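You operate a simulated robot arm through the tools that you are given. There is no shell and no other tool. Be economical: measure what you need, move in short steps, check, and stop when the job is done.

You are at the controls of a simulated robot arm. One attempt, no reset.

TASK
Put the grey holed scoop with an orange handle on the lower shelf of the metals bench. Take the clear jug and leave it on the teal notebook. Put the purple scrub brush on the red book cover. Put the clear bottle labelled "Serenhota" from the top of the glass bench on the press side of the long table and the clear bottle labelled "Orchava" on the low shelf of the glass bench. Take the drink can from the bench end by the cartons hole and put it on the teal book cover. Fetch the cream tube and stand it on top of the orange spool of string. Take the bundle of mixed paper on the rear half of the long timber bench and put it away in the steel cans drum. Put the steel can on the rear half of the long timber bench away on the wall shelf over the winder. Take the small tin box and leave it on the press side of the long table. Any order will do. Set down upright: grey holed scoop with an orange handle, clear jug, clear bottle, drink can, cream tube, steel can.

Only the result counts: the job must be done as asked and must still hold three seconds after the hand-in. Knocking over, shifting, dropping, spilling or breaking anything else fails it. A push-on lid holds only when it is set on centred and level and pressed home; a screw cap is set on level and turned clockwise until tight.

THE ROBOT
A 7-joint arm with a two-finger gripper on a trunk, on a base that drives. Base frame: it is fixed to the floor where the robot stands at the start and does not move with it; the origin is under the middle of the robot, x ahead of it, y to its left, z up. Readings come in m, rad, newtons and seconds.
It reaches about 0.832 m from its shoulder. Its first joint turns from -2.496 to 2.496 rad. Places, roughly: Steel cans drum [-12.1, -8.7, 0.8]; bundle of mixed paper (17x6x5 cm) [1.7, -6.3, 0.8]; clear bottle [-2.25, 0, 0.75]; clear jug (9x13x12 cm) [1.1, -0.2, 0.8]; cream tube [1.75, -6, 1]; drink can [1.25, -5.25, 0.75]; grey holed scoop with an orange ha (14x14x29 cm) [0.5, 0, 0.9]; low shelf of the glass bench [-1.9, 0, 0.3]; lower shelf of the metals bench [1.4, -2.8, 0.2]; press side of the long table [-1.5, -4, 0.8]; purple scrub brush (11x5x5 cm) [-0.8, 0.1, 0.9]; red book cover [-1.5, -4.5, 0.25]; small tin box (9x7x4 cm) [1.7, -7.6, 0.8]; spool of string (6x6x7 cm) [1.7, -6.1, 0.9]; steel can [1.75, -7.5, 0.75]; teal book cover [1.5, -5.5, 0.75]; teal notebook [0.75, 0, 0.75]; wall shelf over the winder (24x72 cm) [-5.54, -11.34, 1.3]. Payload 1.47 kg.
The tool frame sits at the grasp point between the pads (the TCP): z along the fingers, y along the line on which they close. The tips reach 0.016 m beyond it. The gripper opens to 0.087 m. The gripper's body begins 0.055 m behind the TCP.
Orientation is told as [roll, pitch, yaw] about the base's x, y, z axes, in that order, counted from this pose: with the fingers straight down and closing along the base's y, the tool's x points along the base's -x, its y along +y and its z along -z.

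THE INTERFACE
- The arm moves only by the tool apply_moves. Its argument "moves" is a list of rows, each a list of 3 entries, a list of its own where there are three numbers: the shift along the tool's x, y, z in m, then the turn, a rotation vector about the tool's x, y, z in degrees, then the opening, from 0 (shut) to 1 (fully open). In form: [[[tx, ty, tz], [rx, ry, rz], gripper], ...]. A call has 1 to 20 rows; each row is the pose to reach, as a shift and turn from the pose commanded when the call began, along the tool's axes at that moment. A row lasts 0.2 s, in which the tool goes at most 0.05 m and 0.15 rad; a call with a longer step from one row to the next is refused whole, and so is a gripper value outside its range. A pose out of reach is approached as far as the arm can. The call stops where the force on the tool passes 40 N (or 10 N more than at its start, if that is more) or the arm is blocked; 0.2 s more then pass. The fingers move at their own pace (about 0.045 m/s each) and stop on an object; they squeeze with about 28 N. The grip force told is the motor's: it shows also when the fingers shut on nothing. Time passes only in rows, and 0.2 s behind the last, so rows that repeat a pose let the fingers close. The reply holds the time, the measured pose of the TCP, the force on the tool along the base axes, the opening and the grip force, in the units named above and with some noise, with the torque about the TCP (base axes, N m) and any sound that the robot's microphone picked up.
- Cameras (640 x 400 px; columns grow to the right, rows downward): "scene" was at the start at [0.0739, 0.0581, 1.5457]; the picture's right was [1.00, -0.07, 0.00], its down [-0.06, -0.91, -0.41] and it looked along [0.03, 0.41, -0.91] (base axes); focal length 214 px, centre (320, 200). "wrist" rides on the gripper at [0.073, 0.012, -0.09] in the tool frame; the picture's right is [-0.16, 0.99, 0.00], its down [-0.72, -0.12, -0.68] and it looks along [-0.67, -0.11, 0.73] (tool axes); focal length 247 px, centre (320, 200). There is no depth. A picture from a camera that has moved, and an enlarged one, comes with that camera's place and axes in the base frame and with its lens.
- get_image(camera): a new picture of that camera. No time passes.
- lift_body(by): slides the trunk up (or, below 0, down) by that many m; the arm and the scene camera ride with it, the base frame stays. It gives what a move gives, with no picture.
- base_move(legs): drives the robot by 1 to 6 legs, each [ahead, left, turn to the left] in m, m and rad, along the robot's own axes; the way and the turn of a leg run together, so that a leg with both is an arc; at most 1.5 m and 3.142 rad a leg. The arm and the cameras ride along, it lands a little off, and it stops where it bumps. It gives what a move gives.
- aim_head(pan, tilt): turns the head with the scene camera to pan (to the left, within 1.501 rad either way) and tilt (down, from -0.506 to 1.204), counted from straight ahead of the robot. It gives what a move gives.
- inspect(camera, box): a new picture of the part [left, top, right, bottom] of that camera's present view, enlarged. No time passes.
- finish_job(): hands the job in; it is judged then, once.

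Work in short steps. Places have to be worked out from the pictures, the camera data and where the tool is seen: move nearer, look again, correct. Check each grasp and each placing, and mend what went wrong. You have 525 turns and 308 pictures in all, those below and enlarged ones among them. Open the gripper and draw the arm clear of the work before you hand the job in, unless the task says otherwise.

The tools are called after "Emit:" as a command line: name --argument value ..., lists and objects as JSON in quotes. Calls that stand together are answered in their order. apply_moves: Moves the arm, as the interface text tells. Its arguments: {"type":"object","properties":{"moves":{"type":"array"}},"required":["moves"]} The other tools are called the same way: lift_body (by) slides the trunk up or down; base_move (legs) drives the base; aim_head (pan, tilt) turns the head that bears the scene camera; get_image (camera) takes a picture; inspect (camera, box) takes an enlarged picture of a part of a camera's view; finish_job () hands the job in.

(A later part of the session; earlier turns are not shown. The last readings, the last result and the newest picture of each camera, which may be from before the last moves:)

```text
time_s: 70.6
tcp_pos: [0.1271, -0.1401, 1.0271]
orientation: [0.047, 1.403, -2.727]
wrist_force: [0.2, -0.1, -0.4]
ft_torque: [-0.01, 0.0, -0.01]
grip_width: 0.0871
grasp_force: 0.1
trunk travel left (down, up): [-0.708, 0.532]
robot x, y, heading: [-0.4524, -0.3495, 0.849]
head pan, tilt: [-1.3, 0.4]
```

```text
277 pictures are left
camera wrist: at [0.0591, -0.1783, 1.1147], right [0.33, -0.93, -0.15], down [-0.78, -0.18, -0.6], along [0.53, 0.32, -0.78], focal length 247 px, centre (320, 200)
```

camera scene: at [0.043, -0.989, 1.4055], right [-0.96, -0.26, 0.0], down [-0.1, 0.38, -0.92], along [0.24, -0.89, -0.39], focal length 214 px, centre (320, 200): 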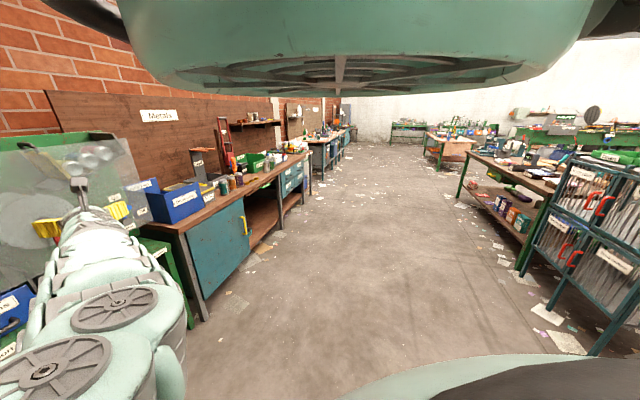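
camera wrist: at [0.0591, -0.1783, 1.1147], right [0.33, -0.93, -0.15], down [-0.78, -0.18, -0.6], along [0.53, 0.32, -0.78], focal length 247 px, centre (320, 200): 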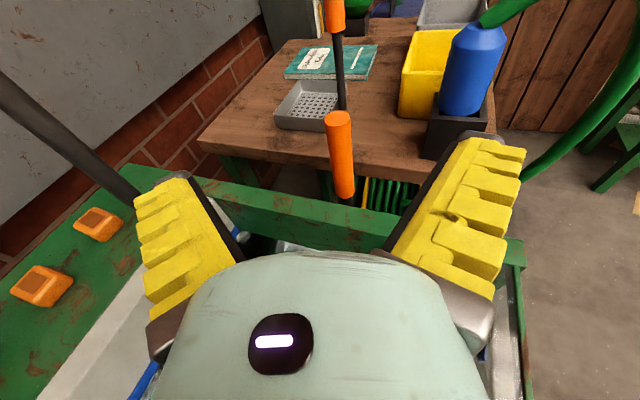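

Cross-checking the views, the bench top is really z≈0.83, so the scoop handle is at (0.475,-0.035) with orange z≈0.97–1.12. I raise the tool to ~1.07, shift 2.8 cm right and drive in 0.25 m.

Emit:
apply_moves --moves '[[[0.03, 0.014, 0], [0, 0, 0], 1], [[0.05, 0.028, 0], [0, 0, 0], 1], [[0.05, 0.028, 0], [0, 0, 0], 1]]'

Emit:
base_move --legs '[[0.2, -0.105, 0]]'

Emit:
get_image --camera "wrist"

```text
time_s: 71.4
tcp_pos: [0.1434, -0.1639, 1.0768]
orientation: [0.049, 1.404, -2.726]
wrist_force: [0.6, -0.1, -0.2]
ft_torque: [0.02, 0.02, 0.0]
grip_width: 0.0868
grasp_force: 0.1
trunk travel left (down, up): [-0.708, 0.532]
robot x, y, heading: [-0.4492, -0.3489, 0.848]
head pan, tilt: [-1.3, 0.4]
```

```text
time_s: 73.1
tcp_pos: [0.3534, -0.0834, 1.0784]
orientation: [0.046, 1.404, -2.724]
wrist_force: [0.7, 0.7, -1.0]
ft_torque: [0.0, 0.05, 0.02]
grip_width: 0.087
grasp_force: 0.2
trunk travel left (down, up): [-0.708, 0.532]
robot x, y, heading: [-0.2405, -0.2693, 0.845]
head pan, tilt: [-1.3, 0.4]
```

```text
276 pictures are left
camera wrist: at [0.2862, -0.1219, 1.1643], right [0.33, -0.93, -0.15], down [-0.78, -0.18, -0.6], along [0.53, 0.32, -0.78], focal length 247 px, centre (320, 200)
```

wrist: 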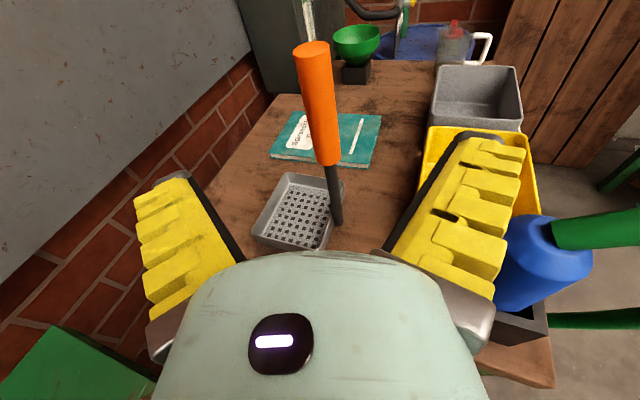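

Handle now dead ahead at (0.456,-0.04), top z≈1.10. I advance 0.112 m along the tool axis with a slight drop, then close.

Emit:
apply_moves --moves '[[[-0.002, -0.001, 0.03], [0, 0, 0], 1], [[-0.005, -0.002, 0.06], [0, 0, 0], 1], [[-0.008, -0.003, 0.09], [0, 0, 0], 1], [[-0.009, -0.003, 0.113], [0, 0, 0], 1], [[-0.009, -0.003, 0.113], [0, 0, 0], 1]]'

Emit:
get_image --camera "wrist"

```text
time_s: 74.3
tcp_pos: [0.4487, -0.0404, 1.0608]
orientation: [0.076, 1.428, -2.72]
wrist_force: [0.6, 0.0, 0.4]
ft_torque: [0.01, -0.04, 0.0]
grip_width: 0.087
grasp_force: 0.1
out of reach, approached as far as the arm can: row 4, 5
trunk travel left (down, up): [-0.708, 0.532]
robot x, y, heading: [-0.2382, -0.2674, 0.847]
head pan, tilt: [-1.3, 0.4]
```

```text
275 pictures are left
camera wrist: at [0.3789, -0.0771, 1.1457], right [0.31, -0.94, -0.15], down [-0.77, -0.16, -0.62], along [0.56, 0.3, -0.77], focal length 247 px, centre (320, 200)
```

wrist: 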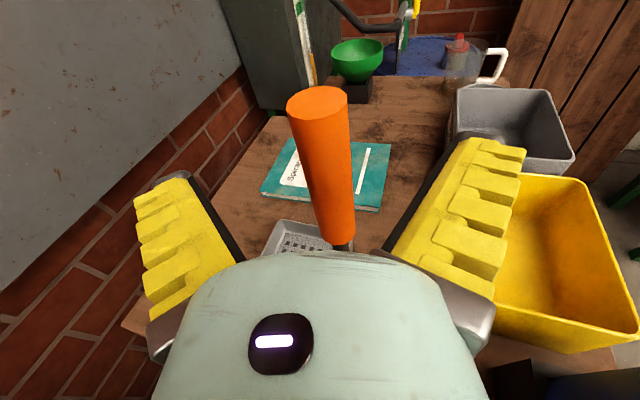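

The handle sits between the pads. I close the gripper.

Emit:
apply_moves --moves '[[[0, 0, 0], [0, 0, 0], 0], [[0, 0, 0], [0, 0, 0], 0], [[0, 0, 0], [0, 0, 0], 0], [[0, 0, 0], [0, 0, 0], 0], [[0, 0, 0], [0, 0, 0], 0], [[0, 0, 0], [0, 0, 0], 0]]'

Emit:
apply_moves --moves '[[[0.03, 0, 0], [0, 0, 0], 0], [[0.06, 0, 0], [0, 0, 0], 0], [[0.06, 0, 0], [0, 0, 0], 0]]'

Emit:
get_image --camera "wrist"

```text
time_s: 75.7
tcp_pos: [0.4484, -0.0421, 1.061]
orientation: [0.077, 1.429, -2.722]
wrist_force: [0.2, 0.2, 0.2]
ft_torque: [0.0, 0.0, 0.02]
grip_width: 0.0001
grasp_force: 28.3
trunk travel left (down, up): [-0.708, 0.532]
robot x, y, heading: [-0.2385, -0.2686, 0.845]
head pan, tilt: [-1.3, 0.4]
```

```text
time_s: 76.5
tcp_pos: [0.4573, -0.0408, 1.108]
orientation: [0.078, 1.469, -2.742]
wrist_force: [-0.4, 0.0, -0.2]
ft_torque: [-0.01, -0.03, -0.04]
grip_width: 0.0
grasp_force: 28.4
out of reach, approached as far as the arm can: row 1, 2
trunk travel left (down, up): [-0.708, 0.532]
robot x, y, heading: [-0.237, -0.2694, 0.852]
head pan, tilt: [-1.3, 0.4]
```

```text
274 pictures are left
camera wrist: at [0.3838, -0.0779, 1.1888], right [0.3, -0.94, -0.15], down [-0.75, -0.13, -0.65], along [0.6, 0.3, -0.74], focal length 247 px, centre (320, 200)
```

wrist: 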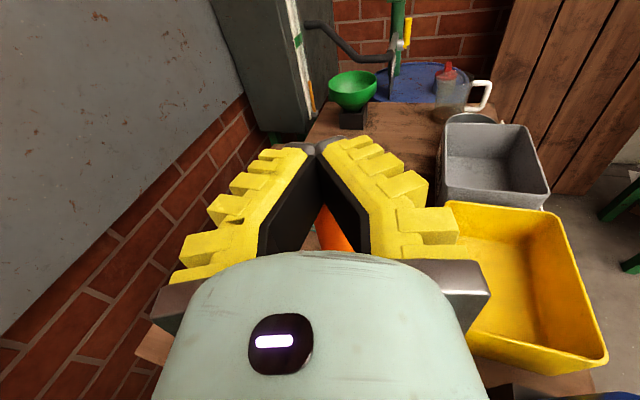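

Triangulating the handle from two views puts it at (0.48,-0.033), about 3 cm ahead of where I closed – just short. I lower/back off, reopen, then drive the base 6 cm forward.

Emit:
apply_moves --moves '[[[0, 0, -0.03], [0, 0, 0], 0.5], [[0, 0, -0.06], [0, 0, 0], 1], [[-0.04, 0, -0.06], [0, -3, 0], 1], [[-0.075, 0, -0.07], [0, -3, 0], 1], [[-0.075, 0, -0.07], [0, -3, 0], 1]]'

Emit:
get_image --camera "wrist"

```text
time_s: 77.7
tcp_pos: [0.3872, -0.0677, 1.0464]
orientation: [0.034, 1.353, -2.736]
wrist_force: [0.0, -0.2, -0.1]
ft_torque: [-0.01, -0.02, 0.01]
grip_width: 0.0871
grasp_force: 0.1
trunk travel left (down, up): [-0.708, 0.532]
robot x, y, heading: [-0.2377, -0.2751, 0.847]
head pan, tilt: [-1.3, 0.4]
```

```text
273 pictures are left
camera wrist: at [0.3244, -0.1043, 1.1375], right [0.33, -0.93, -0.15], down [-0.81, -0.19, -0.56], along [0.5, 0.3, -0.81], focal length 247 px, centre (320, 200)
```

wrist: 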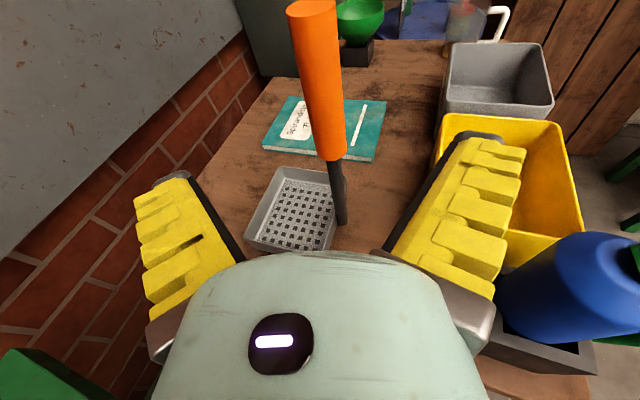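

The handle is straight ahead by 0.10 m. I drive the base forward that much, then check.

Emit:
base_move --legs '[[0.088, -0.047, 0]]'

Emit:
get_image --camera "wrist"

```text
time_s: 78.8
tcp_pos: [0.4806, -0.0331, 1.0468]
orientation: [0.037, 1.352, -2.738]
wrist_force: [-0.1, 0.0, 0.1]
ft_torque: [0.03, 0.01, -0.01]
grip_width: 0.0871
grasp_force: 0.1
trunk travel left (down, up): [-0.708, 0.532]
robot x, y, heading: [-0.1507, -0.2391, 0.848]
head pan, tilt: [-1.3, 0.4]
```

```text
272 pictures are left
camera wrist: at [0.4178, -0.0693, 1.1375], right [0.33, -0.93, -0.15], down [-0.81, -0.19, -0.56], along [0.5, 0.3, -0.82], focal length 247 px, centre (320, 200)
```

wrist: 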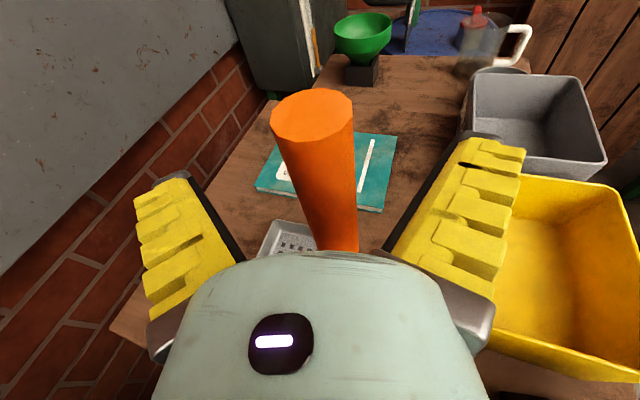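

Handle is now well within the fingers. Close.

Emit:
apply_moves --moves '[[[0, 0, 0], [0, 0, 0], 0], [[0, 0, 0], [0, 0, 0], 0], [[0, 0, 0], [0, 0, 0], 0], [[0, 0, 0], [0, 0, 0], 0], [[0, 0, 0], [0, 0, 0], 0], [[0, 0, 0], [0, 0, 0], 0]]'

```text
time_s: 80.2
tcp_pos: [0.4809, -0.0317, 1.0478]
orientation: [0.038, 1.352, -2.738]
wrist_force: [-1.1, -0.8, 2.9]
ft_torque: [0.11, -0.01, 0.03]
grip_width: 0.0231
grasp_force: 28.2
trunk travel left (down, up): [-0.708, 0.532]
robot x, y, heading: [-0.144, -0.2302, 0.848]
head pan, tilt: [-1.3, 0.4]
```

Gripped (23 mm). I lift with the trunk 0.2 m so the orientation stays, and check.

Emit:
lift_body --by 0.2

Emit:
get_image --camera "wrist"

```text
time_s: 82.4
tcp_pos: [0.4803, -0.033, 1.247]
orientation: [0.036, 1.353, -2.736]
wrist_force: [0.5, -0.8, -3.0]
ft_torque: [-0.12, 0.01, 0.0]
grip_width: 0.0222
grasp_force: 27.6
trunk travel left (down, up): [-0.908, 0.332]
robot x, y, heading: [-0.1477, -0.2351, 0.842]
head pan, tilt: [-1.3, 0.4]
```

```text
271 pictures are left
camera wrist: at [0.4175, -0.0694, 1.3371], right [0.33, -0.93, -0.15], down [-0.81, -0.19, -0.56], along [0.49, 0.3, -0.82], focal length 247 px, centre (320, 200)
```

wrist: 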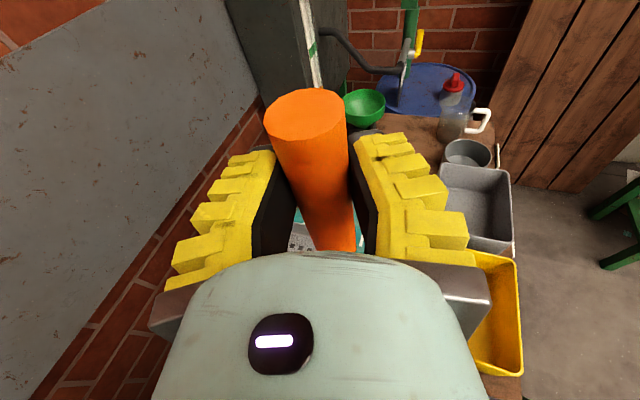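

Scoop is held. I back out along the approach path, then move to the open floor.

Emit:
base_move --legs '[[-0.285, 0.149, 0], [-0.449, -0.397, 0], [0, 0, -0.38]]'

Emit:
aim_head --pan -1.4 --tilt 0.35

Emit:
get_image --camera "scene"

```text
time_s: 88.6
tcp_pos: [0.2126, -0.9876, 1.2476]
orientation: [0.035, 1.351, -3.119]
wrist_force: [-0.4, 0.5, -3.5]
ft_torque: [-0.13, 0.05, -0.03]
grip_width: 0.022
grasp_force: 28.5
trunk travel left (down, up): [-0.908, 0.332]
robot x, y, heading: [-0.4482, -0.9473, 0.465]
head pan, tilt: [-1.3, 0.4]
```

```text
time_s: 89.3
tcp_pos: [0.212, -0.9886, 1.2466]
orientation: [0.035, 1.353, -3.117]
wrist_force: [-0.2, 0.2, -3.0]
ft_torque: [-0.12, 0.03, 0.01]
grip_width: 0.0222
grasp_force: 27.9
trunk travel left (down, up): [-0.908, 0.332]
robot x, y, heading: [-0.4462, -0.941, 0.462]
head pan, tilt: [-1.4, 0.351]
```

```text
270 pictures are left
camera scene: at [-0.3282, -0.9875, 1.6101], right [-0.8, -0.6, 0.0], down [-0.2, 0.28, -0.94], along [0.56, -0.75, -0.34], focal length 214 px, centre (320, 200)
```

scene: 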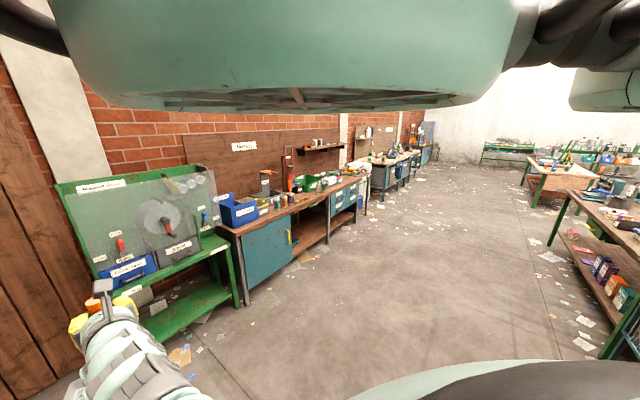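

The open shelf of the metals bench is around (1.2,-2.8,0.2). I drive there in two legs and look with the wrist camera.

Emit:
base_move --legs '[[-0.146, -0.96, 0], [-0.146, -0.96, 0]]'

Emit:
lift_body --by -0.2

Emit:
get_image --camera "wrist"

Emit:
get_image --camera "scene"

```text
time_s: 99.0
tcp_pos: [0.823, -2.8303, 1.2465]
orientation: [0.035, 1.353, -3.112]
wrist_force: [0.6, 0.1, -1.8]
ft_torque: [-0.1, 0.03, -0.02]
grip_width: 0.0221
grasp_force: 28.1
trunk travel left (down, up): [-0.908, 0.332]
robot x, y, heading: [0.1665, -2.7879, 0.476]
head pan, tilt: [-1.4, 0.351]
```

```text
time_s: 101.2
tcp_pos: [0.8244, -2.8294, 1.0468]
orientation: [0.033, 1.353, -3.112]
wrist_force: [0.1, 0.3, -1.8]
ft_torque: [-0.07, 0.02, 0.01]
grip_width: 0.0224
grasp_force: 27.7
trunk travel left (down, up): [-0.708, 0.532]
robot x, y, heading: [0.1668, -2.7907, 0.469]
head pan, tilt: [-1.4, 0.351]
```

```text
269 pictures are left
camera wrist: at [0.7524, -2.8411, 1.1373], right [-0.04, -0.99, -0.15], down [-0.82, 0.12, -0.56], along [0.57, 0.1, -0.82], focal length 247 px, centre (320, 200)
```

wrist: 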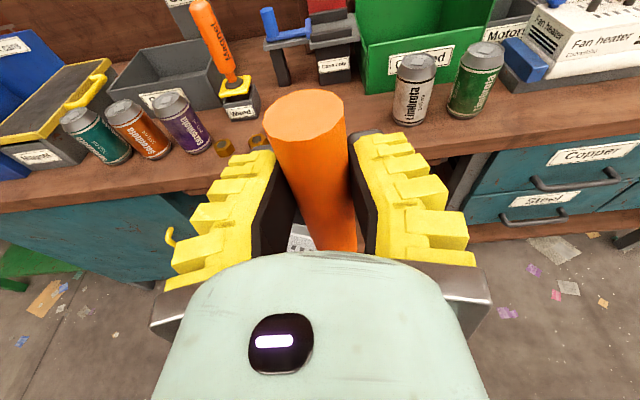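

```text
268 pictures are left
camera scene: at [0.2838, -2.8324, 1.4101], right [-0.8, -0.6, 0.0], down [-0.21, 0.27, -0.94], along [0.56, -0.75, -0.34], focal length 214 px, centre (320, 200)
```

scene: 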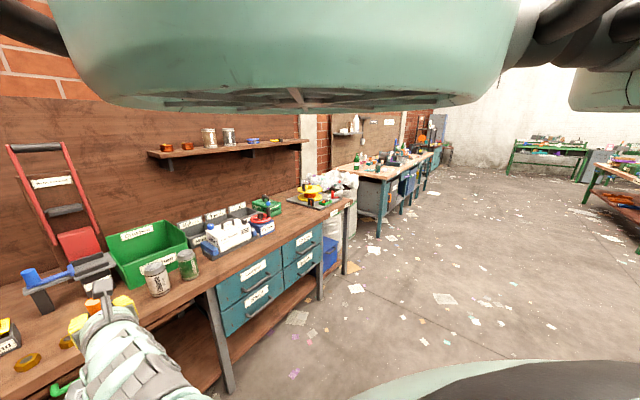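

The opening spans y≈-2.44 to -3.15 with front at x≈1.13. I lower the trunk so the scoop's bottom comes to about 0.3, then look.

Emit:
lift_body --by -0.53

Emit:
get_image --camera "wrist"

Emit:
get_image --camera "scene"

```text
refused: -0.53 is not a number from -0.4 to 0.4
```

```text
267 pictures are left
camera wrist: at [0.7524, -2.8411, 1.1373], right [-0.04, -0.99, -0.15], down [-0.82, 0.12, -0.56], along [0.57, 0.1, -0.82], focal length 247 px, centre (320, 200)
```

wrist: 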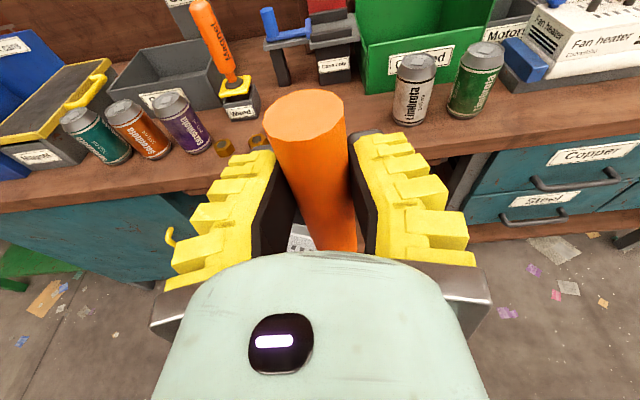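

```text
266 pictures are left
camera scene: at [0.2838, -2.8324, 1.4101], right [-0.8, -0.6, 0.0], down [-0.21, 0.27, -0.94], along [0.56, -0.75, -0.34], focal length 214 px, centre (320, 200)
```

scene: 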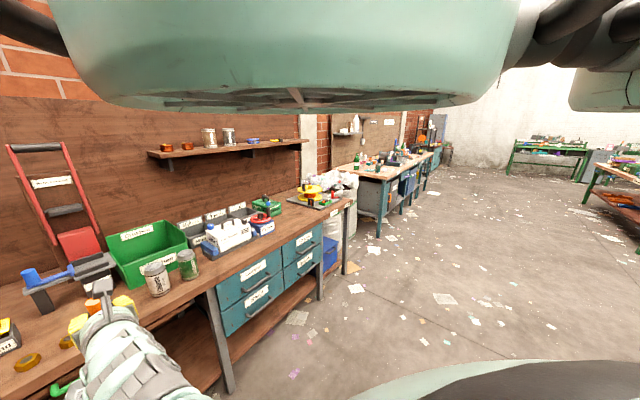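

Limit is 0.4 per call; I split it.

Emit:
lift_body --by -0.35

Emit:
get_image --camera "wrist"

```text
time_s: 104.6
tcp_pos: [0.8238, -2.829, 0.6968]
orientation: [0.034, 1.353, -3.111]
wrist_force: [-0.7, 0.3, -2.6]
ft_torque: [-0.13, -0.01, 0.02]
grip_width: 0.0223
grasp_force: 27.8
trunk travel left (down, up): [-0.358, 0.882]
robot x, y, heading: [0.1648, -2.7883, 0.474]
head pan, tilt: [-1.4, 0.351]
```

```text
265 pictures are left
camera wrist: at [0.7522, -2.8411, 0.7873], right [-0.04, -0.99, -0.15], down [-0.82, 0.12, -0.56], along [0.57, 0.1, -0.82], focal length 247 px, centre (320, 200)
```

wrist: 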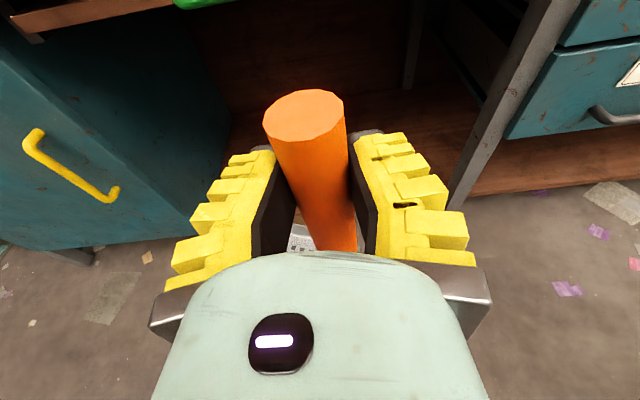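

The shelf surface is at about z≈0.19–0.2. I lower 0.24 more, then drive in 0.3 m and check for clearance.

Emit:
lift_body --by -0.24

Emit:
base_move --legs '[[0.134, -0.068, 0]]'

Emit:
get_image --camera "wrist"

Emit:
get_image --camera "scene"

```text
time_s: 107.1
tcp_pos: [0.8235, -2.8294, 0.4569]
orientation: [0.036, 1.353, -3.111]
wrist_force: [-0.2, -0.1, -2.6]
ft_torque: [-0.1, 0.07, -0.01]
grip_width: 0.0227
grasp_force: 28.0
trunk travel left (down, up): [-0.118, 1.122]
robot x, y, heading: [0.1666, -2.7895, 0.473]
head pan, tilt: [-1.4, 0.351]
```

```text
time_s: 108.5
tcp_pos: [0.9703, -2.8313, 0.4555]
orientation: [0.033, 1.35, -3.113]
wrist_force: [0.5, 0.5, -2.3]
ft_torque: [-0.13, 0.09, 0.0]
grip_width: 0.0226
grasp_force: 27.9
trunk travel left (down, up): [-0.118, 1.122]
robot x, y, heading: [0.3153, -2.7892, 0.472]
head pan, tilt: [-1.4, 0.351]
```

```text
264 pictures are left
camera wrist: at [0.8982, -2.8416, 0.5459], right [-0.04, -0.99, -0.15], down [-0.82, 0.12, -0.56], along [0.57, 0.1, -0.82], focal length 247 px, centre (320, 200)
```

wrist: 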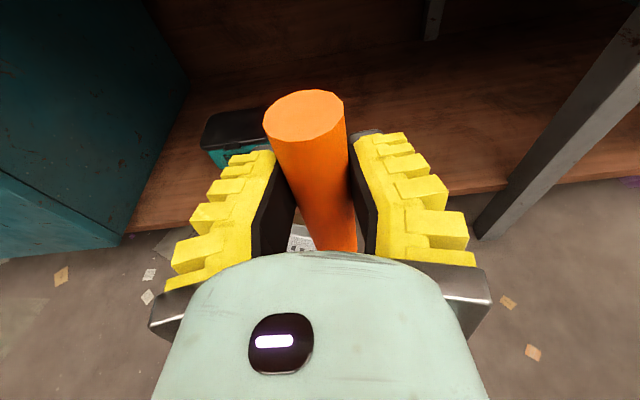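

```text
263 pictures are left
camera scene: at [0.4304, -2.8321, 0.8198], right [-0.8, -0.6, 0.0], down [-0.21, 0.28, -0.94], along [0.56, -0.75, -0.34], focal length 214 px, centre (320, 200)
```

scene: 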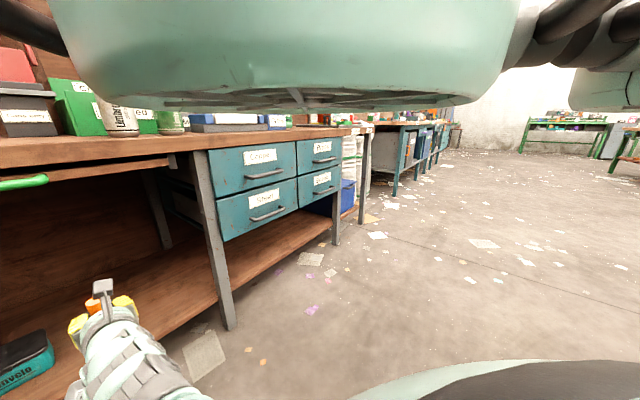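

A small tool box occupies the shelf near (1.29,-2.65). I'll place the scoop to its right: shift to y≈-2.98 then go in.

Emit:
base_move --legs '[[-0.068, -0.134, 0], [0.187, -0.096, 0]]'

Emit:
get_image --camera "wrist"

Emit:
get_image --camera "scene"

```text
time_s: 111.1
tcp_pos: [1.1832, -2.9813, 0.4556]
orientation: [0.036, 1.35, -3.113]
wrist_force: [-1.0, -0.2, -2.9]
ft_torque: [-0.1, 0.08, 0.0]
grip_width: 0.0227
grasp_force: 28.6
trunk travel left (down, up): [-0.118, 1.122]
robot x, y, heading: [0.5269, -2.9385, 0.475]
head pan, tilt: [-1.4, 0.351]
```

```text
262 pictures are left
camera wrist: at [1.1118, -2.9927, 0.5461], right [-0.04, -0.99, -0.15], down [-0.82, 0.12, -0.56], along [0.57, 0.1, -0.82], focal length 247 px, centre (320, 200)
```

wrist: 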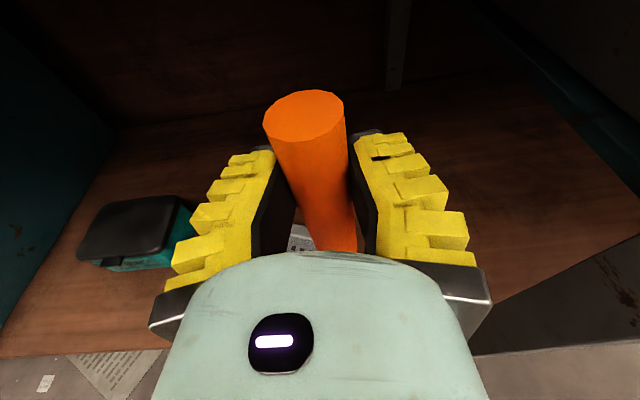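

```text
261 pictures are left
camera scene: at [0.6438, -2.9832, 0.8199], right [-0.8, -0.6, 0.0], down [-0.21, 0.28, -0.94], along [0.56, -0.75, -0.34], focal length 214 px, centre (320, 200)
```

scene: 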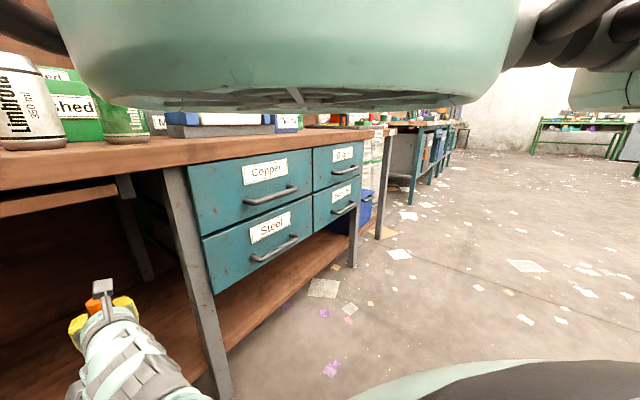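

Over the shelf. I extend the arm 0.08 m with level motion and then lower slowly.

Emit:
apply_moves --moves '[[[0.008, 0, 0.04], [0, 0, 0], 0], [[0.017, 0, 0.08], [0, 0, 0], 0], [[0.007, 0, 0.08], [0, 0, 0], 0], [[-0.003, 0, 0.078], [0, 0, 0], 0], [[-0.013, 0, 0.076], [0, 0, 0], 0]]'

```text
time_s: 112.3
tcp_pos: [1.2571, -2.9761, 0.4498]
orientation: [0.067, 1.38, -3.114]
wrist_force: [0.1, -1.0, -2.3]
ft_torque: [-0.11, 0.07, -0.01]
grip_width: 0.0222
grasp_force: 27.7
out of reach, approached as far as the arm can: row 2, 3, 4, 5
trunk travel left (down, up): [-0.118, 1.122]
robot x, y, heading: [0.5253, -2.9393, 0.475]
head pan, tilt: [-1.4, 0.351]
```

Now at x=1.257. I lower by trunk in small steps watching the force.

Emit:
lift_body --by -0.02

Emit:
lift_body --by -0.01

Emit:
lift_body --by -0.01

```text
time_s: 113.0
tcp_pos: [1.2556, -2.9752, 0.4293]
orientation: [0.073, 1.38, -3.111]
wrist_force: [-0.5, -0.6, -2.7]
ft_torque: [-0.11, 0.07, -0.01]
grip_width: 0.0225
grasp_force: 28.3
trunk travel left (down, up): [-0.098, 1.142]
robot x, y, heading: [0.5307, -2.9356, 0.465]
head pan, tilt: [-1.4, 0.351]
```

```text
time_s: 113.6
tcp_pos: [1.2562, -2.9765, 0.4182]
orientation: [0.072, 1.379, -3.111]
wrist_force: [0.8, 0.3, -2.4]
ft_torque: [-0.14, 0.07, 0.0]
grip_width: 0.0226
grasp_force: 28.1
trunk travel left (down, up): [-0.088, 1.152]
robot x, y, heading: [0.5323, -2.9349, 0.467]
head pan, tilt: [-1.4, 0.351]
```

```text
time_s: 114.2
tcp_pos: [1.2546, -2.976, 0.4093]
orientation: [0.072, 1.382, -3.111]
wrist_force: [-0.5, 0.4, -2.4]
ft_torque: [-0.11, 0.07, 0.0]
grip_width: 0.0227
grasp_force: 28.2
trunk travel left (down, up): [-0.078, 1.162]
robot x, y, heading: [0.5309, -2.937, 0.469]
head pan, tilt: [-1.4, 0.351]
```

Not yet in contact; continue down.

Emit:
lift_body --by -0.01

Emit:
lift_body --by -0.008

Emit:
lift_body --by -0.006

```text
time_s: 114.7
tcp_pos: [1.2566, -2.9778, 0.3991]
orientation: [0.079, 1.383, -3.105]
wrist_force: [0.0, -2.5, 4.3]
ft_torque: [0.16, 0.13, 0.03]
grip_width: 0.0229
grasp_force: 27.8
trunk travel left (down, up): [-0.068, 1.172]
robot x, y, heading: [0.5259, -2.9385, 0.473]
head pan, tilt: [-1.4, 0.351]
```

```text
time_s: 115.3
tcp_pos: [1.2625, -2.9782, 0.3969]
orientation: [0.094, 1.391, -3.084]
wrist_force: [0.9, -6.2, 22.2]
ft_torque: [0.11, -0.34, -0.04]
grip_width: 0.0242
grasp_force: 28.8
trunk travel left (down, up): [-0.06, 1.18]
robot x, y, heading: [0.5277, -2.9369, 0.472]
head pan, tilt: [-1.4, 0.351]
```

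```text
time_s: 115.8
tcp_pos: [1.262, -2.9778, 0.3895]
orientation: [0.085, 1.389, -3.099]
wrist_force: [3.7, -5.2, 22.6]
ft_torque: [0.07, -0.38, -0.03]
grip_width: 0.0242
grasp_force: 28.3
trunk travel left (down, up): [-0.054, 1.186]
robot x, y, heading: [0.5307, -2.939, 0.472]
head pan, tilt: [-1.4, 0.351]
```

Contact at TCP z≈0.399 (22 N now). I relieve 8 mm, open, and retract along the tool axis.

Emit:
lift_body --by 0.006

Emit:
apply_moves --moves '[[[0, 0, 0], [0, 0, 0], 0.5], [[0, 0, 0], [0, 0, 0], 0.7], [[0, 0, 0], [0, 0, 0], 0.7], [[0, 0, 0], [0, 0, 0], 0.7]]'

Emit:
get_image --camera "wrist"

```text
time_s: 116.4
tcp_pos: [1.2564, -2.9739, 0.3893]
orientation: [0.061, 1.375, -3.122]
wrist_force: [-0.2, 0.6, 4.7]
ft_torque: [0.2, 0.31, -0.06]
grip_width: 0.0239
grasp_force: 28.2
trunk travel left (down, up): [-0.06, 1.18]
robot x, y, heading: [0.5283, -2.9377, 0.472]
head pan, tilt: [-1.4, 0.351]
```

```text
time_s: 117.4
tcp_pos: [1.2562, -2.9773, 0.3908]
orientation: [0.072, 1.38, -3.111]
wrist_force: [0.2, 0.2, 0.6]
ft_torque: [0.0, 0.0, -0.01]
grip_width: 0.0652
grasp_force: 3.2
trunk travel left (down, up): [-0.06, 1.18]
robot x, y, heading: [0.5271, -2.9374, 0.471]
head pan, tilt: [-1.4, 0.351]
```

```text
260 pictures are left
camera wrist: at [1.1812, -2.9841, 0.4789], right [-0.07, -0.99, -0.14], down [-0.8, 0.14, -0.58], along [0.6, 0.07, -0.8], focal length 247 px, centre (320, 200)
```

wrist: 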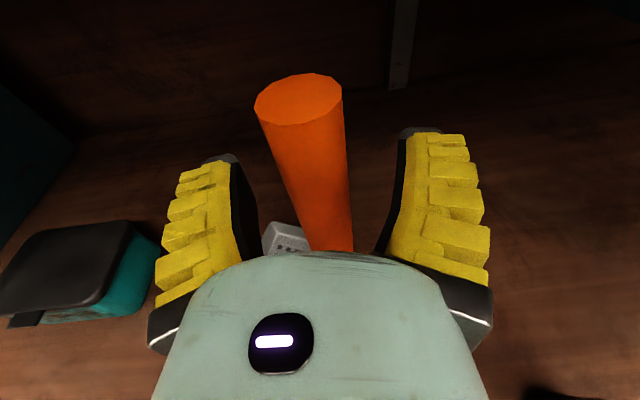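

Released and standing. I back the arm off along the tool axis (level), then check.

Emit:
apply_moves --moves '[[[0.0, 0, -0.03], [0, 0, 0], 0.8], [[0.0, 0, -0.07], [0, 0, 0], 1], [[0, 0, -0.11], [0, 0, 0], 1], [[0, 0, -0.14], [0, 0, 0], 1]]'

Emit:
base_move --legs '[[-0.18, 0.09, 0]]'

Emit:
get_image --camera "wrist"

```text
time_s: 118.4
tcp_pos: [1.1164, -2.9679, 0.416]
orientation: [0.072, 1.381, -3.109]
wrist_force: [-0.1, 0.3, -0.5]
ft_torque: [0.0, 0.03, 0.02]
grip_width: 0.0871
grasp_force: 0.1
trunk travel left (down, up): [-0.06, 1.18]
robot x, y, heading: [0.5251, -2.9423, 0.472]
head pan, tilt: [-1.4, 0.351]
```

```text
time_s: 120.0
tcp_pos: [0.9217, -2.9719, 0.4184]
orientation: [0.072, 1.385, -3.11]
wrist_force: [-0.6, 0.6, 0.5]
ft_torque: [0.02, 0.01, -0.06]
grip_width: 0.0871
grasp_force: 0.1
trunk travel left (down, up): [-0.06, 1.18]
robot x, y, heading: [0.3267, -2.9422, 0.471]
head pan, tilt: [-1.4, 0.351]
```

```text
259 pictures are left
camera wrist: at [0.8464, -2.9799, 0.5058], right [-0.07, -0.99, -0.14], down [-0.8, 0.14, -0.59], along [0.6, 0.07, -0.8], focal length 247 px, centre (320, 200)
```

wrist: 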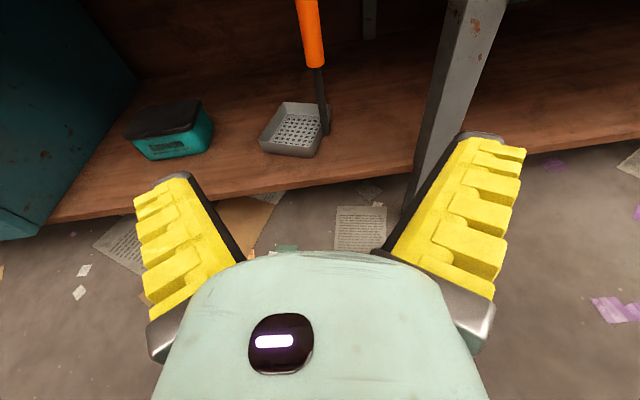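

Scoop stands upright on the shelf. Next the jug: I raise the trunk, turn and drive to its side of the start bench.

Emit:
lift_body --by 0.35

Emit:
lift_body --by 0.23

Emit:
base_move --legs '[[0, 0, 0.93], [0.99, 0.09, 0], [0.99, 0.09, 0]]'

Emit:
get_image --camera "wrist"

```text
time_s: 123.4
tcp_pos: [0.9182, -2.9733, 0.7667]
orientation: [0.072, 1.38, -3.11]
wrist_force: [-1.1, 0.3, 0.7]
ft_torque: [0.02, -0.03, -0.02]
grip_width: 0.087
grasp_force: 0.0
trunk travel left (down, up): [-0.41, 0.83]
robot x, y, heading: [0.3294, -2.9444, 0.47]
head pan, tilt: [-1.4, 0.351]
```

```text
time_s: 125.8
tcp_pos: [0.918, -2.9712, 0.9976]
orientation: [0.073, 1.38, -3.109]
wrist_force: [-0.4, -0.6, 0.0]
ft_torque: [0.01, -0.02, -0.04]
grip_width: 0.0869
grasp_force: 0.1
trunk travel left (down, up): [-0.64, 0.6]
robot x, y, heading: [0.3291, -2.9459, 0.474]
head pan, tilt: [-1.4, 0.351]
```

```text
time_s: 138.1
tcp_pos: [0.8556, -0.505, 0.9966]
orientation: [0.072, 1.38, -2.173]
wrist_force: [0.1, -0.2, 0.1]
ft_torque: [-0.03, 0.01, -0.01]
grip_width: 0.0871
grasp_force: 0.1
trunk travel left (down, up): [-0.64, 0.6]
robot x, y, heading: [0.4841, -0.9643, 1.407]
head pan, tilt: [-1.4, 0.351]
```

```text
258 pictures are left
camera wrist: at [0.8171, -0.5704, 1.0847], right [0.75, -0.64, -0.14], down [-0.59, -0.56, -0.58], along [0.3, 0.52, -0.8], focal length 247 px, centre (320, 200)
```

wrist: 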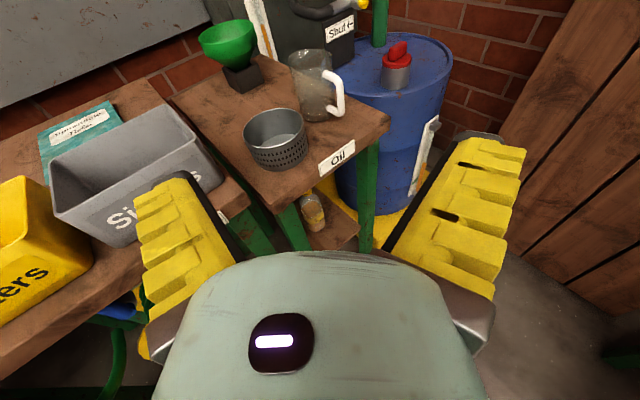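

The jug stands on a small "Oil" table with handle pointing away to the right. I zoom in on it.

Emit:
inspect --camera "wrist" --box '[230, 20, 400, 180]'

```text
2.50 times, centred on (315, 100) of wrist
camera zoom: at [0.8171, -0.5704, 1.0847], right [0.75, -0.64, -0.14], down [-0.59, -0.56, -0.58], along [0.3, 0.52, -0.8], focal length 617 px, centre (332, 450)
```

zoom: 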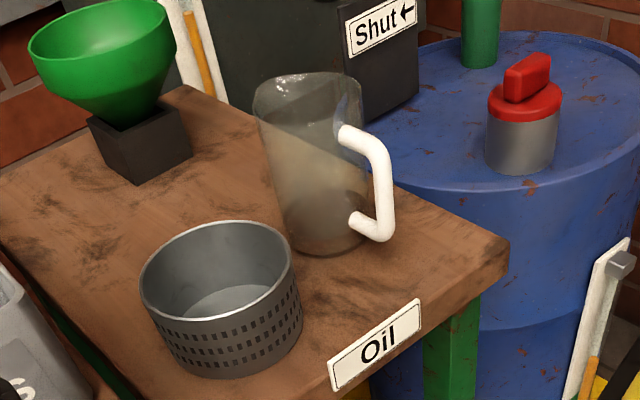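

Handle points toward -y: bar ≈(1.09,-0.257,0.83); jug centre ≈(1.076,-0.20), table z≈0.77. I'd grip the handle bar from the -y side; first I yaw the tool 20° left to see if the arm allows.

Emit:
apply_moves --moves '[[[0, 0, 0], [7, 0, 0], 1], [[0, 0, 0], [14, 0, 0], 1], [[0, 0, 0], [20, 0, 0], 1], [[0, 0, 0], [26, 0, 0], 1], [[0, 0, 0], [26, 0, 0], 1]]'

```text
time_s: 139.3
tcp_pos: [0.7691, -0.4083, 1.0211]
orientation: [-0.347, 1.377, -2.198]
wrist_force: [-0.2, 0.1, -0.5]
ft_torque: [-0.02, 0.0, -0.01]
grip_width: 0.0868
grasp_force: 0.1
out of reach, approached as far as the arm can: row 1, 2, 3, 4, 5
trunk travel left (down, up): [-0.64, 0.6]
robot x, y, heading: [0.4812, -0.9626, 1.407]
head pan, tilt: [-1.4, 0.351]
```

The arm keeps the gripper near-radial, dir now ≈1.3 rad. I shift the base right by 0.27 to line up with the handle and look.

Emit:
base_move --legs '[[-0.045, -0.281, 0]]'

Emit:
get_image --camera "wrist"

```text
time_s: 141.3
tcp_pos: [1.0425, -0.5007, 1.0204]
orientation: [-0.345, 1.376, -2.201]
wrist_force: [0.2, 0.2, 0.6]
ft_torque: [0.02, 0.03, 0.02]
grip_width: 0.087
grasp_force: 0.0
trunk travel left (down, up): [-0.64, 0.6]
robot x, y, heading: [0.7534, -1.056, 1.405]
head pan, tilt: [-1.4, 0.351]
```

```text
256 pictures are left
camera wrist: at [1.038, -0.5783, 1.1076], right [0.93, -0.31, -0.22], down [-0.38, -0.72, -0.58], along [0.02, 0.62, -0.78], focal length 247 px, centre (320, 200)
```

wrist: 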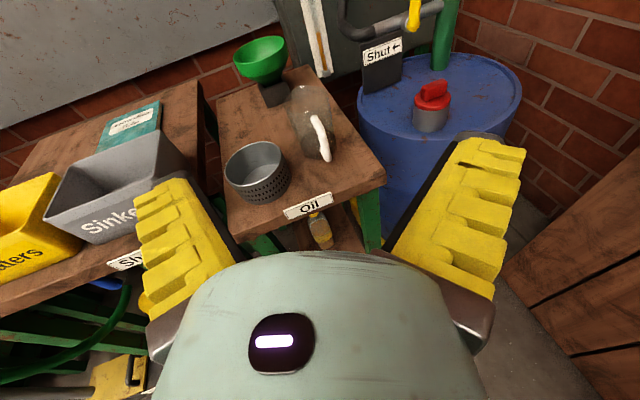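

The handle now faces the gripper; bar mid ≈(1.085,-0.262,0.845). I lower the trunk 0.175 and come forward 0.12 with slight left correction, then look.

Emit:
lift_body --by -0.175

Emit:
base_move --legs '[[0.122, 0.012, 0]]'

Emit:
get_image --camera "wrist"

```text
time_s: 143.3
tcp_pos: [1.0443, -0.5011, 0.8461]
orientation: [-0.345, 1.376, -2.203]
wrist_force: [0.8, 0.2, 0.0]
ft_torque: [-0.01, -0.01, 0.03]
grip_width: 0.087
grasp_force: 0.1
trunk travel left (down, up): [-0.465, 0.775]
robot x, y, heading: [0.7533, -1.0516, 1.411]
head pan, tilt: [-1.4, 0.351]
```

```text
time_s: 144.5
tcp_pos: [1.0508, -0.3782, 0.8455]
orientation: [-0.347, 1.379, -2.205]
wrist_force: [0.4, 0.1, 0.2]
ft_torque: [-0.04, 0.0, 0.02]
grip_width: 0.0867
grasp_force: 0.1
trunk travel left (down, up): [-0.465, 0.775]
robot x, y, heading: [0.7662, -0.9314, 1.401]
head pan, tilt: [-1.4, 0.351]
```

```text
255 pictures are left
camera wrist: at [1.0464, -0.4564, 0.9328], right [0.93, -0.31, -0.22], down [-0.38, -0.72, -0.58], along [0.02, 0.62, -0.78], focal length 247 px, centre (320, 200)
```

wrist: 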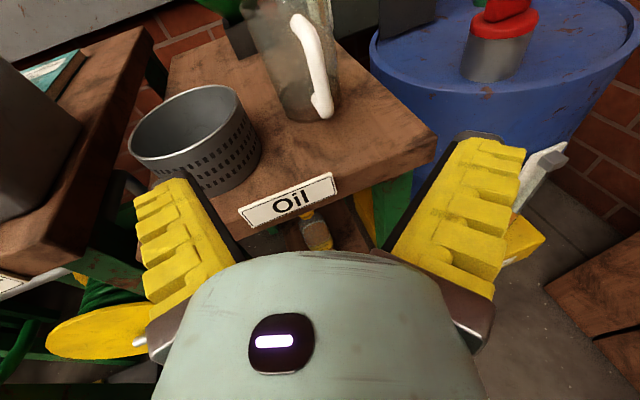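

Bar is straight ahead 0.12 m at matching height; the strainer cup is close to the left finger, so I narrow the fingers to half and drive in.

Emit:
apply_moves --moves '[[[0, 0, 0], [0, 0, 0], 0.5], [[0, 0, 0], [0, 0, 0], 0.5], [[0, 0, 0], [0, 0, 0], 0.5]]'

Emit:
base_move --legs '[[0.09, -0.01, 0]]'

Emit:
get_image --camera "wrist"

```text
time_s: 145.3
tcp_pos: [1.0527, -0.3804, 0.8458]
orientation: [-0.347, 1.377, -2.202]
wrist_force: [0.6, 0.3, 0.3]
ft_torque: [-0.02, -0.01, 0.0]
grip_width: 0.049
grasp_force: 3.8
trunk travel left (down, up): [-0.465, 0.775]
robot x, y, heading: [0.7617, -0.9317, 1.403]
head pan, tilt: [-1.4, 0.351]
```

```text
time_s: 146.4
tcp_pos: [1.0755, -0.2926, 0.8465]
orientation: [-0.347, 1.379, -2.202]
wrist_force: [0.2, -0.7, 0.8]
ft_torque: [-0.01, 0.03, 0.0]
grip_width: 0.0492
grasp_force: 3.8
trunk travel left (down, up): [-0.465, 0.775]
robot x, y, heading: [0.7825, -0.8492, 1.402]
head pan, tilt: [-1.4, 0.351]
```

```text
254 pictures are left
camera wrist: at [1.0716, -0.3703, 0.9329], right [0.93, -0.31, -0.22], down [-0.38, -0.72, -0.58], along [0.02, 0.62, -0.78], focal length 247 px, centre (320, 200)
```

wrist: 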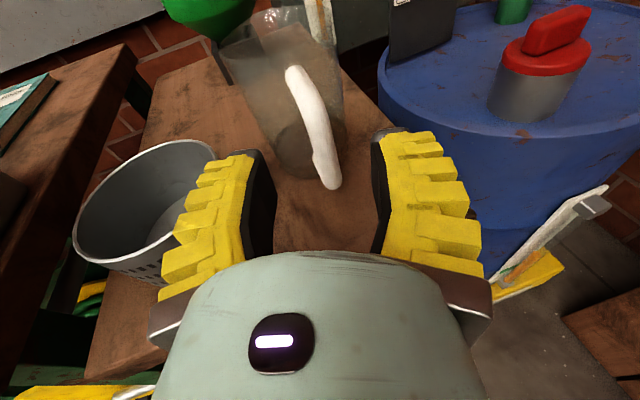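

Handle bar lies between the fingers; I advance 3.5 cm more and close.

Emit:
apply_moves --moves '[[[0.003, 0, 0.018], [0, 0, 0], 0.5], [[0.006, 0, 0.036], [0, 0, 0], 0.5], [[0.006, 0, 0.036], [0, 0, 0], 0.5]]'

Emit:
get_image --camera "wrist"

```text
time_s: 147.2
tcp_pos: [1.0873, -0.2576, 0.8452]
orientation: [-0.346, 1.377, -2.204]
wrist_force: [0.2, 0.3, 0.1]
ft_torque: [-0.04, 0.03, 0.0]
grip_width: 0.0489
grasp_force: 4.3
trunk travel left (down, up): [-0.465, 0.775]
robot x, y, heading: [0.7875, -0.8476, 1.401]
head pan, tilt: [-1.4, 0.351]
```

```text
253 pictures are left
camera wrist: at [1.0816, -0.3354, 0.9324], right [0.93, -0.31, -0.22], down [-0.38, -0.72, -0.58], along [0.02, 0.62, -0.78], focal length 247 px, centre (320, 200)
```

wrist: 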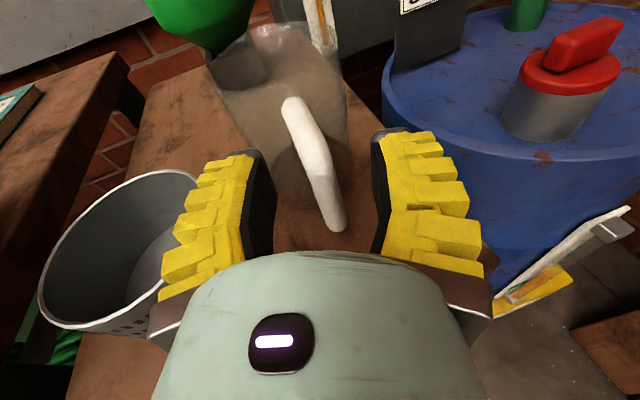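

Well placed. Close gently.

Emit:
apply_moves --moves '[[[0.001, 0, 0.006], [0, 0, 0], 0.3], [[0.001, 0, 0.006], [0, 0, 0], 0], [[0.001, 0, 0.006], [0, 0, 0], 0], [[0.001, 0, 0.006], [0, 0, 0], 0], [[0.001, 0, 0.006], [0, 0, 0], 0]]'

Emit:
lift_body --by 0.06

Emit:
get_image --camera "wrist"

```text
time_s: 148.4
tcp_pos: [1.0886, -0.2528, 0.8454]
orientation: [-0.346, 1.378, -2.202]
wrist_force: [0.1, -1.4, 2.6]
ft_torque: [0.03, -0.11, -0.02]
grip_width: 0.0079
grasp_force: 28.7
trunk travel left (down, up): [-0.465, 0.775]
robot x, y, heading: [0.7867, -0.8468, 1.402]
head pan, tilt: [-1.4, 0.351]
```

```text
time_s: 149.4
tcp_pos: [1.0875, -0.2531, 0.9056]
orientation: [-0.346, 1.378, -2.204]
wrist_force: [-0.4, -0.4, -1.4]
ft_torque: [-0.15, 0.0, -0.01]
grip_width: 0.0061
grasp_force: 28.0
trunk travel left (down, up): [-0.525, 0.715]
robot x, y, heading: [0.7858, -0.8483, 1.401]
head pan, tilt: [-1.4, 0.351]
```

```text
252 pictures are left
camera wrist: at [1.0835, -0.3301, 0.9921], right [0.93, -0.31, -0.22], down [-0.38, -0.72, -0.58], along [0.02, 0.62, -0.79], focal length 247 px, centre (320, 200)
```

wrist: 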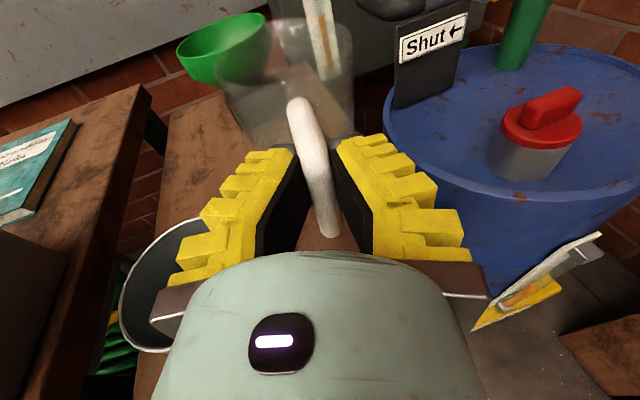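

Jug is held, but a level gripper can't reach the notebook over the bins/levers. I'll set it back down, and regrasp the handle with the tool tilted ~40° down.

Emit:
lift_body --by -0.05

Emit:
lift_body --by -0.009

```text
time_s: 150.3
tcp_pos: [1.0885, -0.2528, 0.8554]
orientation: [-0.347, 1.377, -2.203]
wrist_force: [-0.1, -0.3, -1.5]
ft_torque: [-0.15, 0.04, 0.01]
grip_width: 0.0058
grasp_force: 27.8
trunk travel left (down, up): [-0.475, 0.765]
robot x, y, heading: [0.7877, -0.85, 1.403]
head pan, tilt: [-1.4, 0.351]
```

```text
time_s: 150.9
tcp_pos: [1.0887, -0.2535, 0.8474]
orientation: [-0.346, 1.377, -2.203]
wrist_force: [0.5, 0.7, -1.5]
ft_torque: [-0.1, -0.03, 0.01]
grip_width: 0.0061
grasp_force: 27.0
trunk travel left (down, up): [-0.466, 0.774]
robot x, y, heading: [0.7864, -0.8464, 1.403]
head pan, tilt: [-1.4, 0.351]
```

Almost down; 3 mm more, then open and back off 0.1.

Emit:
lift_body --by -0.003

Emit:
apply_moves --moves '[[[0, 0, 0], [0, 0, 0], 0.2], [[0, 0, 0], [0, 0, 0], 0.45], [[0, 0, 0], [0, 0, 0], 0.5], [[0, 0, -0.03], [0, 0, 0], 0.5], [[0, 0, -0.07], [0, 0, 0], 0.5], [[0, 0, -0.11], [0, 0, 0], 0.5]]'

Emit:
get_image --camera "wrist"

```text
time_s: 151.4
tcp_pos: [1.0881, -0.2509, 0.8469]
orientation: [-0.352, 1.383, -2.206]
wrist_force: [-2.2, -2.3, 10.4]
ft_torque: [0.4, -0.2, 0.03]
grip_width: 0.0071
grasp_force: 28.0
trunk travel left (down, up): [-0.463, 0.777]
robot x, y, heading: [0.7863, -0.8488, 1.403]
head pan, tilt: [-1.4, 0.351]
```

```text
time_s: 152.8
tcp_pos: [1.061, -0.3146, 0.8608]
orientation: [-0.339, 1.377, -2.203]
wrist_force: [0.4, -0.7, 0.1]
ft_torque: [0.0, 0.01, -0.01]
grip_width: 0.0489
grasp_force: 3.8
out of reach, approached as far as the arm can: row 5, 6
trunk travel left (down, up): [-0.463, 0.777]
robot x, y, heading: [0.7868, -0.842, 1.402]
head pan, tilt: [-1.4, 0.351]
```

```text
251 pictures are left
camera wrist: at [1.0556, -0.3923, 0.9482], right [0.92, -0.31, -0.22], down [-0.38, -0.72, -0.58], along [0.02, 0.62, -0.79], focal length 247 px, centre (320, 200)
```

wrist: 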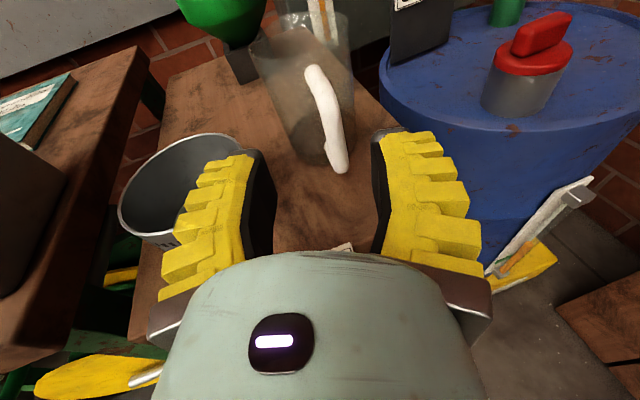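

Jug stands safely. I back the base off 0.12, raise 0.15 and pitch the tool down 40°.

Emit:
base_move --legs '[[-0.14, 0, 0]]'

Emit:
lift_body --by 0.15

Emit:
apply_moves --moves '[[[0, 0, 0], [0, -8, 0], 0.5], [[0, 0, 0], [0, -16, 0], 0.5], [[0, 0, 0], [0, -24, 0], 0.5], [[0, 0, 0], [0, -32, 0], 0.5], [[0, 0, 0], [0, -40, 0], 0.5], [[0, 0, 0], [0, -40, 0], 0.5]]'

Emit:
get_image --camera "wrist"

```text
time_s: 154.2
tcp_pos: [1.0375, -0.4537, 0.8607]
orientation: [-0.345, 1.377, -2.205]
wrist_force: [-0.4, -0.7, -0.7]
ft_torque: [0.01, -0.02, 0.02]
grip_width: 0.0491
grasp_force: 3.6
trunk travel left (down, up): [-0.463, 0.777]
robot x, y, heading: [0.7636, -0.9843, 1.402]
head pan, tilt: [-1.4, 0.351]
```

```text
time_s: 155.9
tcp_pos: [1.0369, -0.452, 1.0107]
orientation: [-0.344, 1.377, -2.206]
wrist_force: [-0.7, 0.1, 1.1]
ft_torque: [0.02, 0.03, 0.0]
grip_width: 0.0491
grasp_force: 4.2
trunk travel left (down, up): [-0.613, 0.627]
robot x, y, heading: [0.7639, -0.9832, 1.399]
head pan, tilt: [-1.4, 0.351]
```

```text
time_s: 157.3
tcp_pos: [1.0377, -0.4529, 1.0125]
orientation: [-0.085, 0.685, -1.922]
wrist_force: [-0.4, -0.1, -0.8]
ft_torque: [-0.01, -0.02, -0.01]
grip_width: 0.0492
grasp_force: 4.3
out of reach, approached as far as the arm can: row 1, 2, 3, 4
trunk travel left (down, up): [-0.613, 0.627]
robot x, y, heading: [0.764, -0.9819, 1.4]
head pan, tilt: [-1.4, 0.351]
```

```text
250 pictures are left
camera wrist: at [1.0551, -0.4591, 1.1257], right [0.9, -0.4, -0.16], down [-0.4, -0.92, 0.07], along [-0.18, 0.0, -0.98], focal length 247 px, centre (320, 200)
```

wrist: 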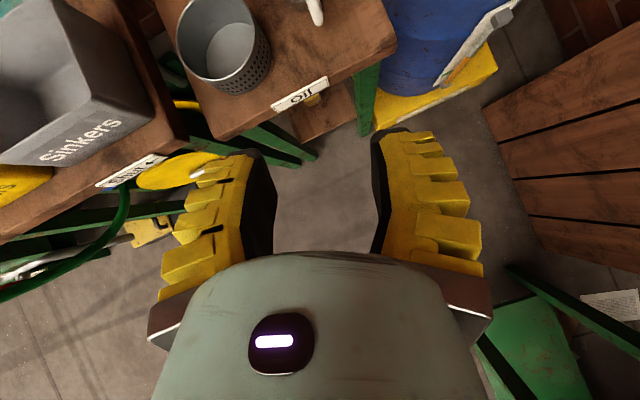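

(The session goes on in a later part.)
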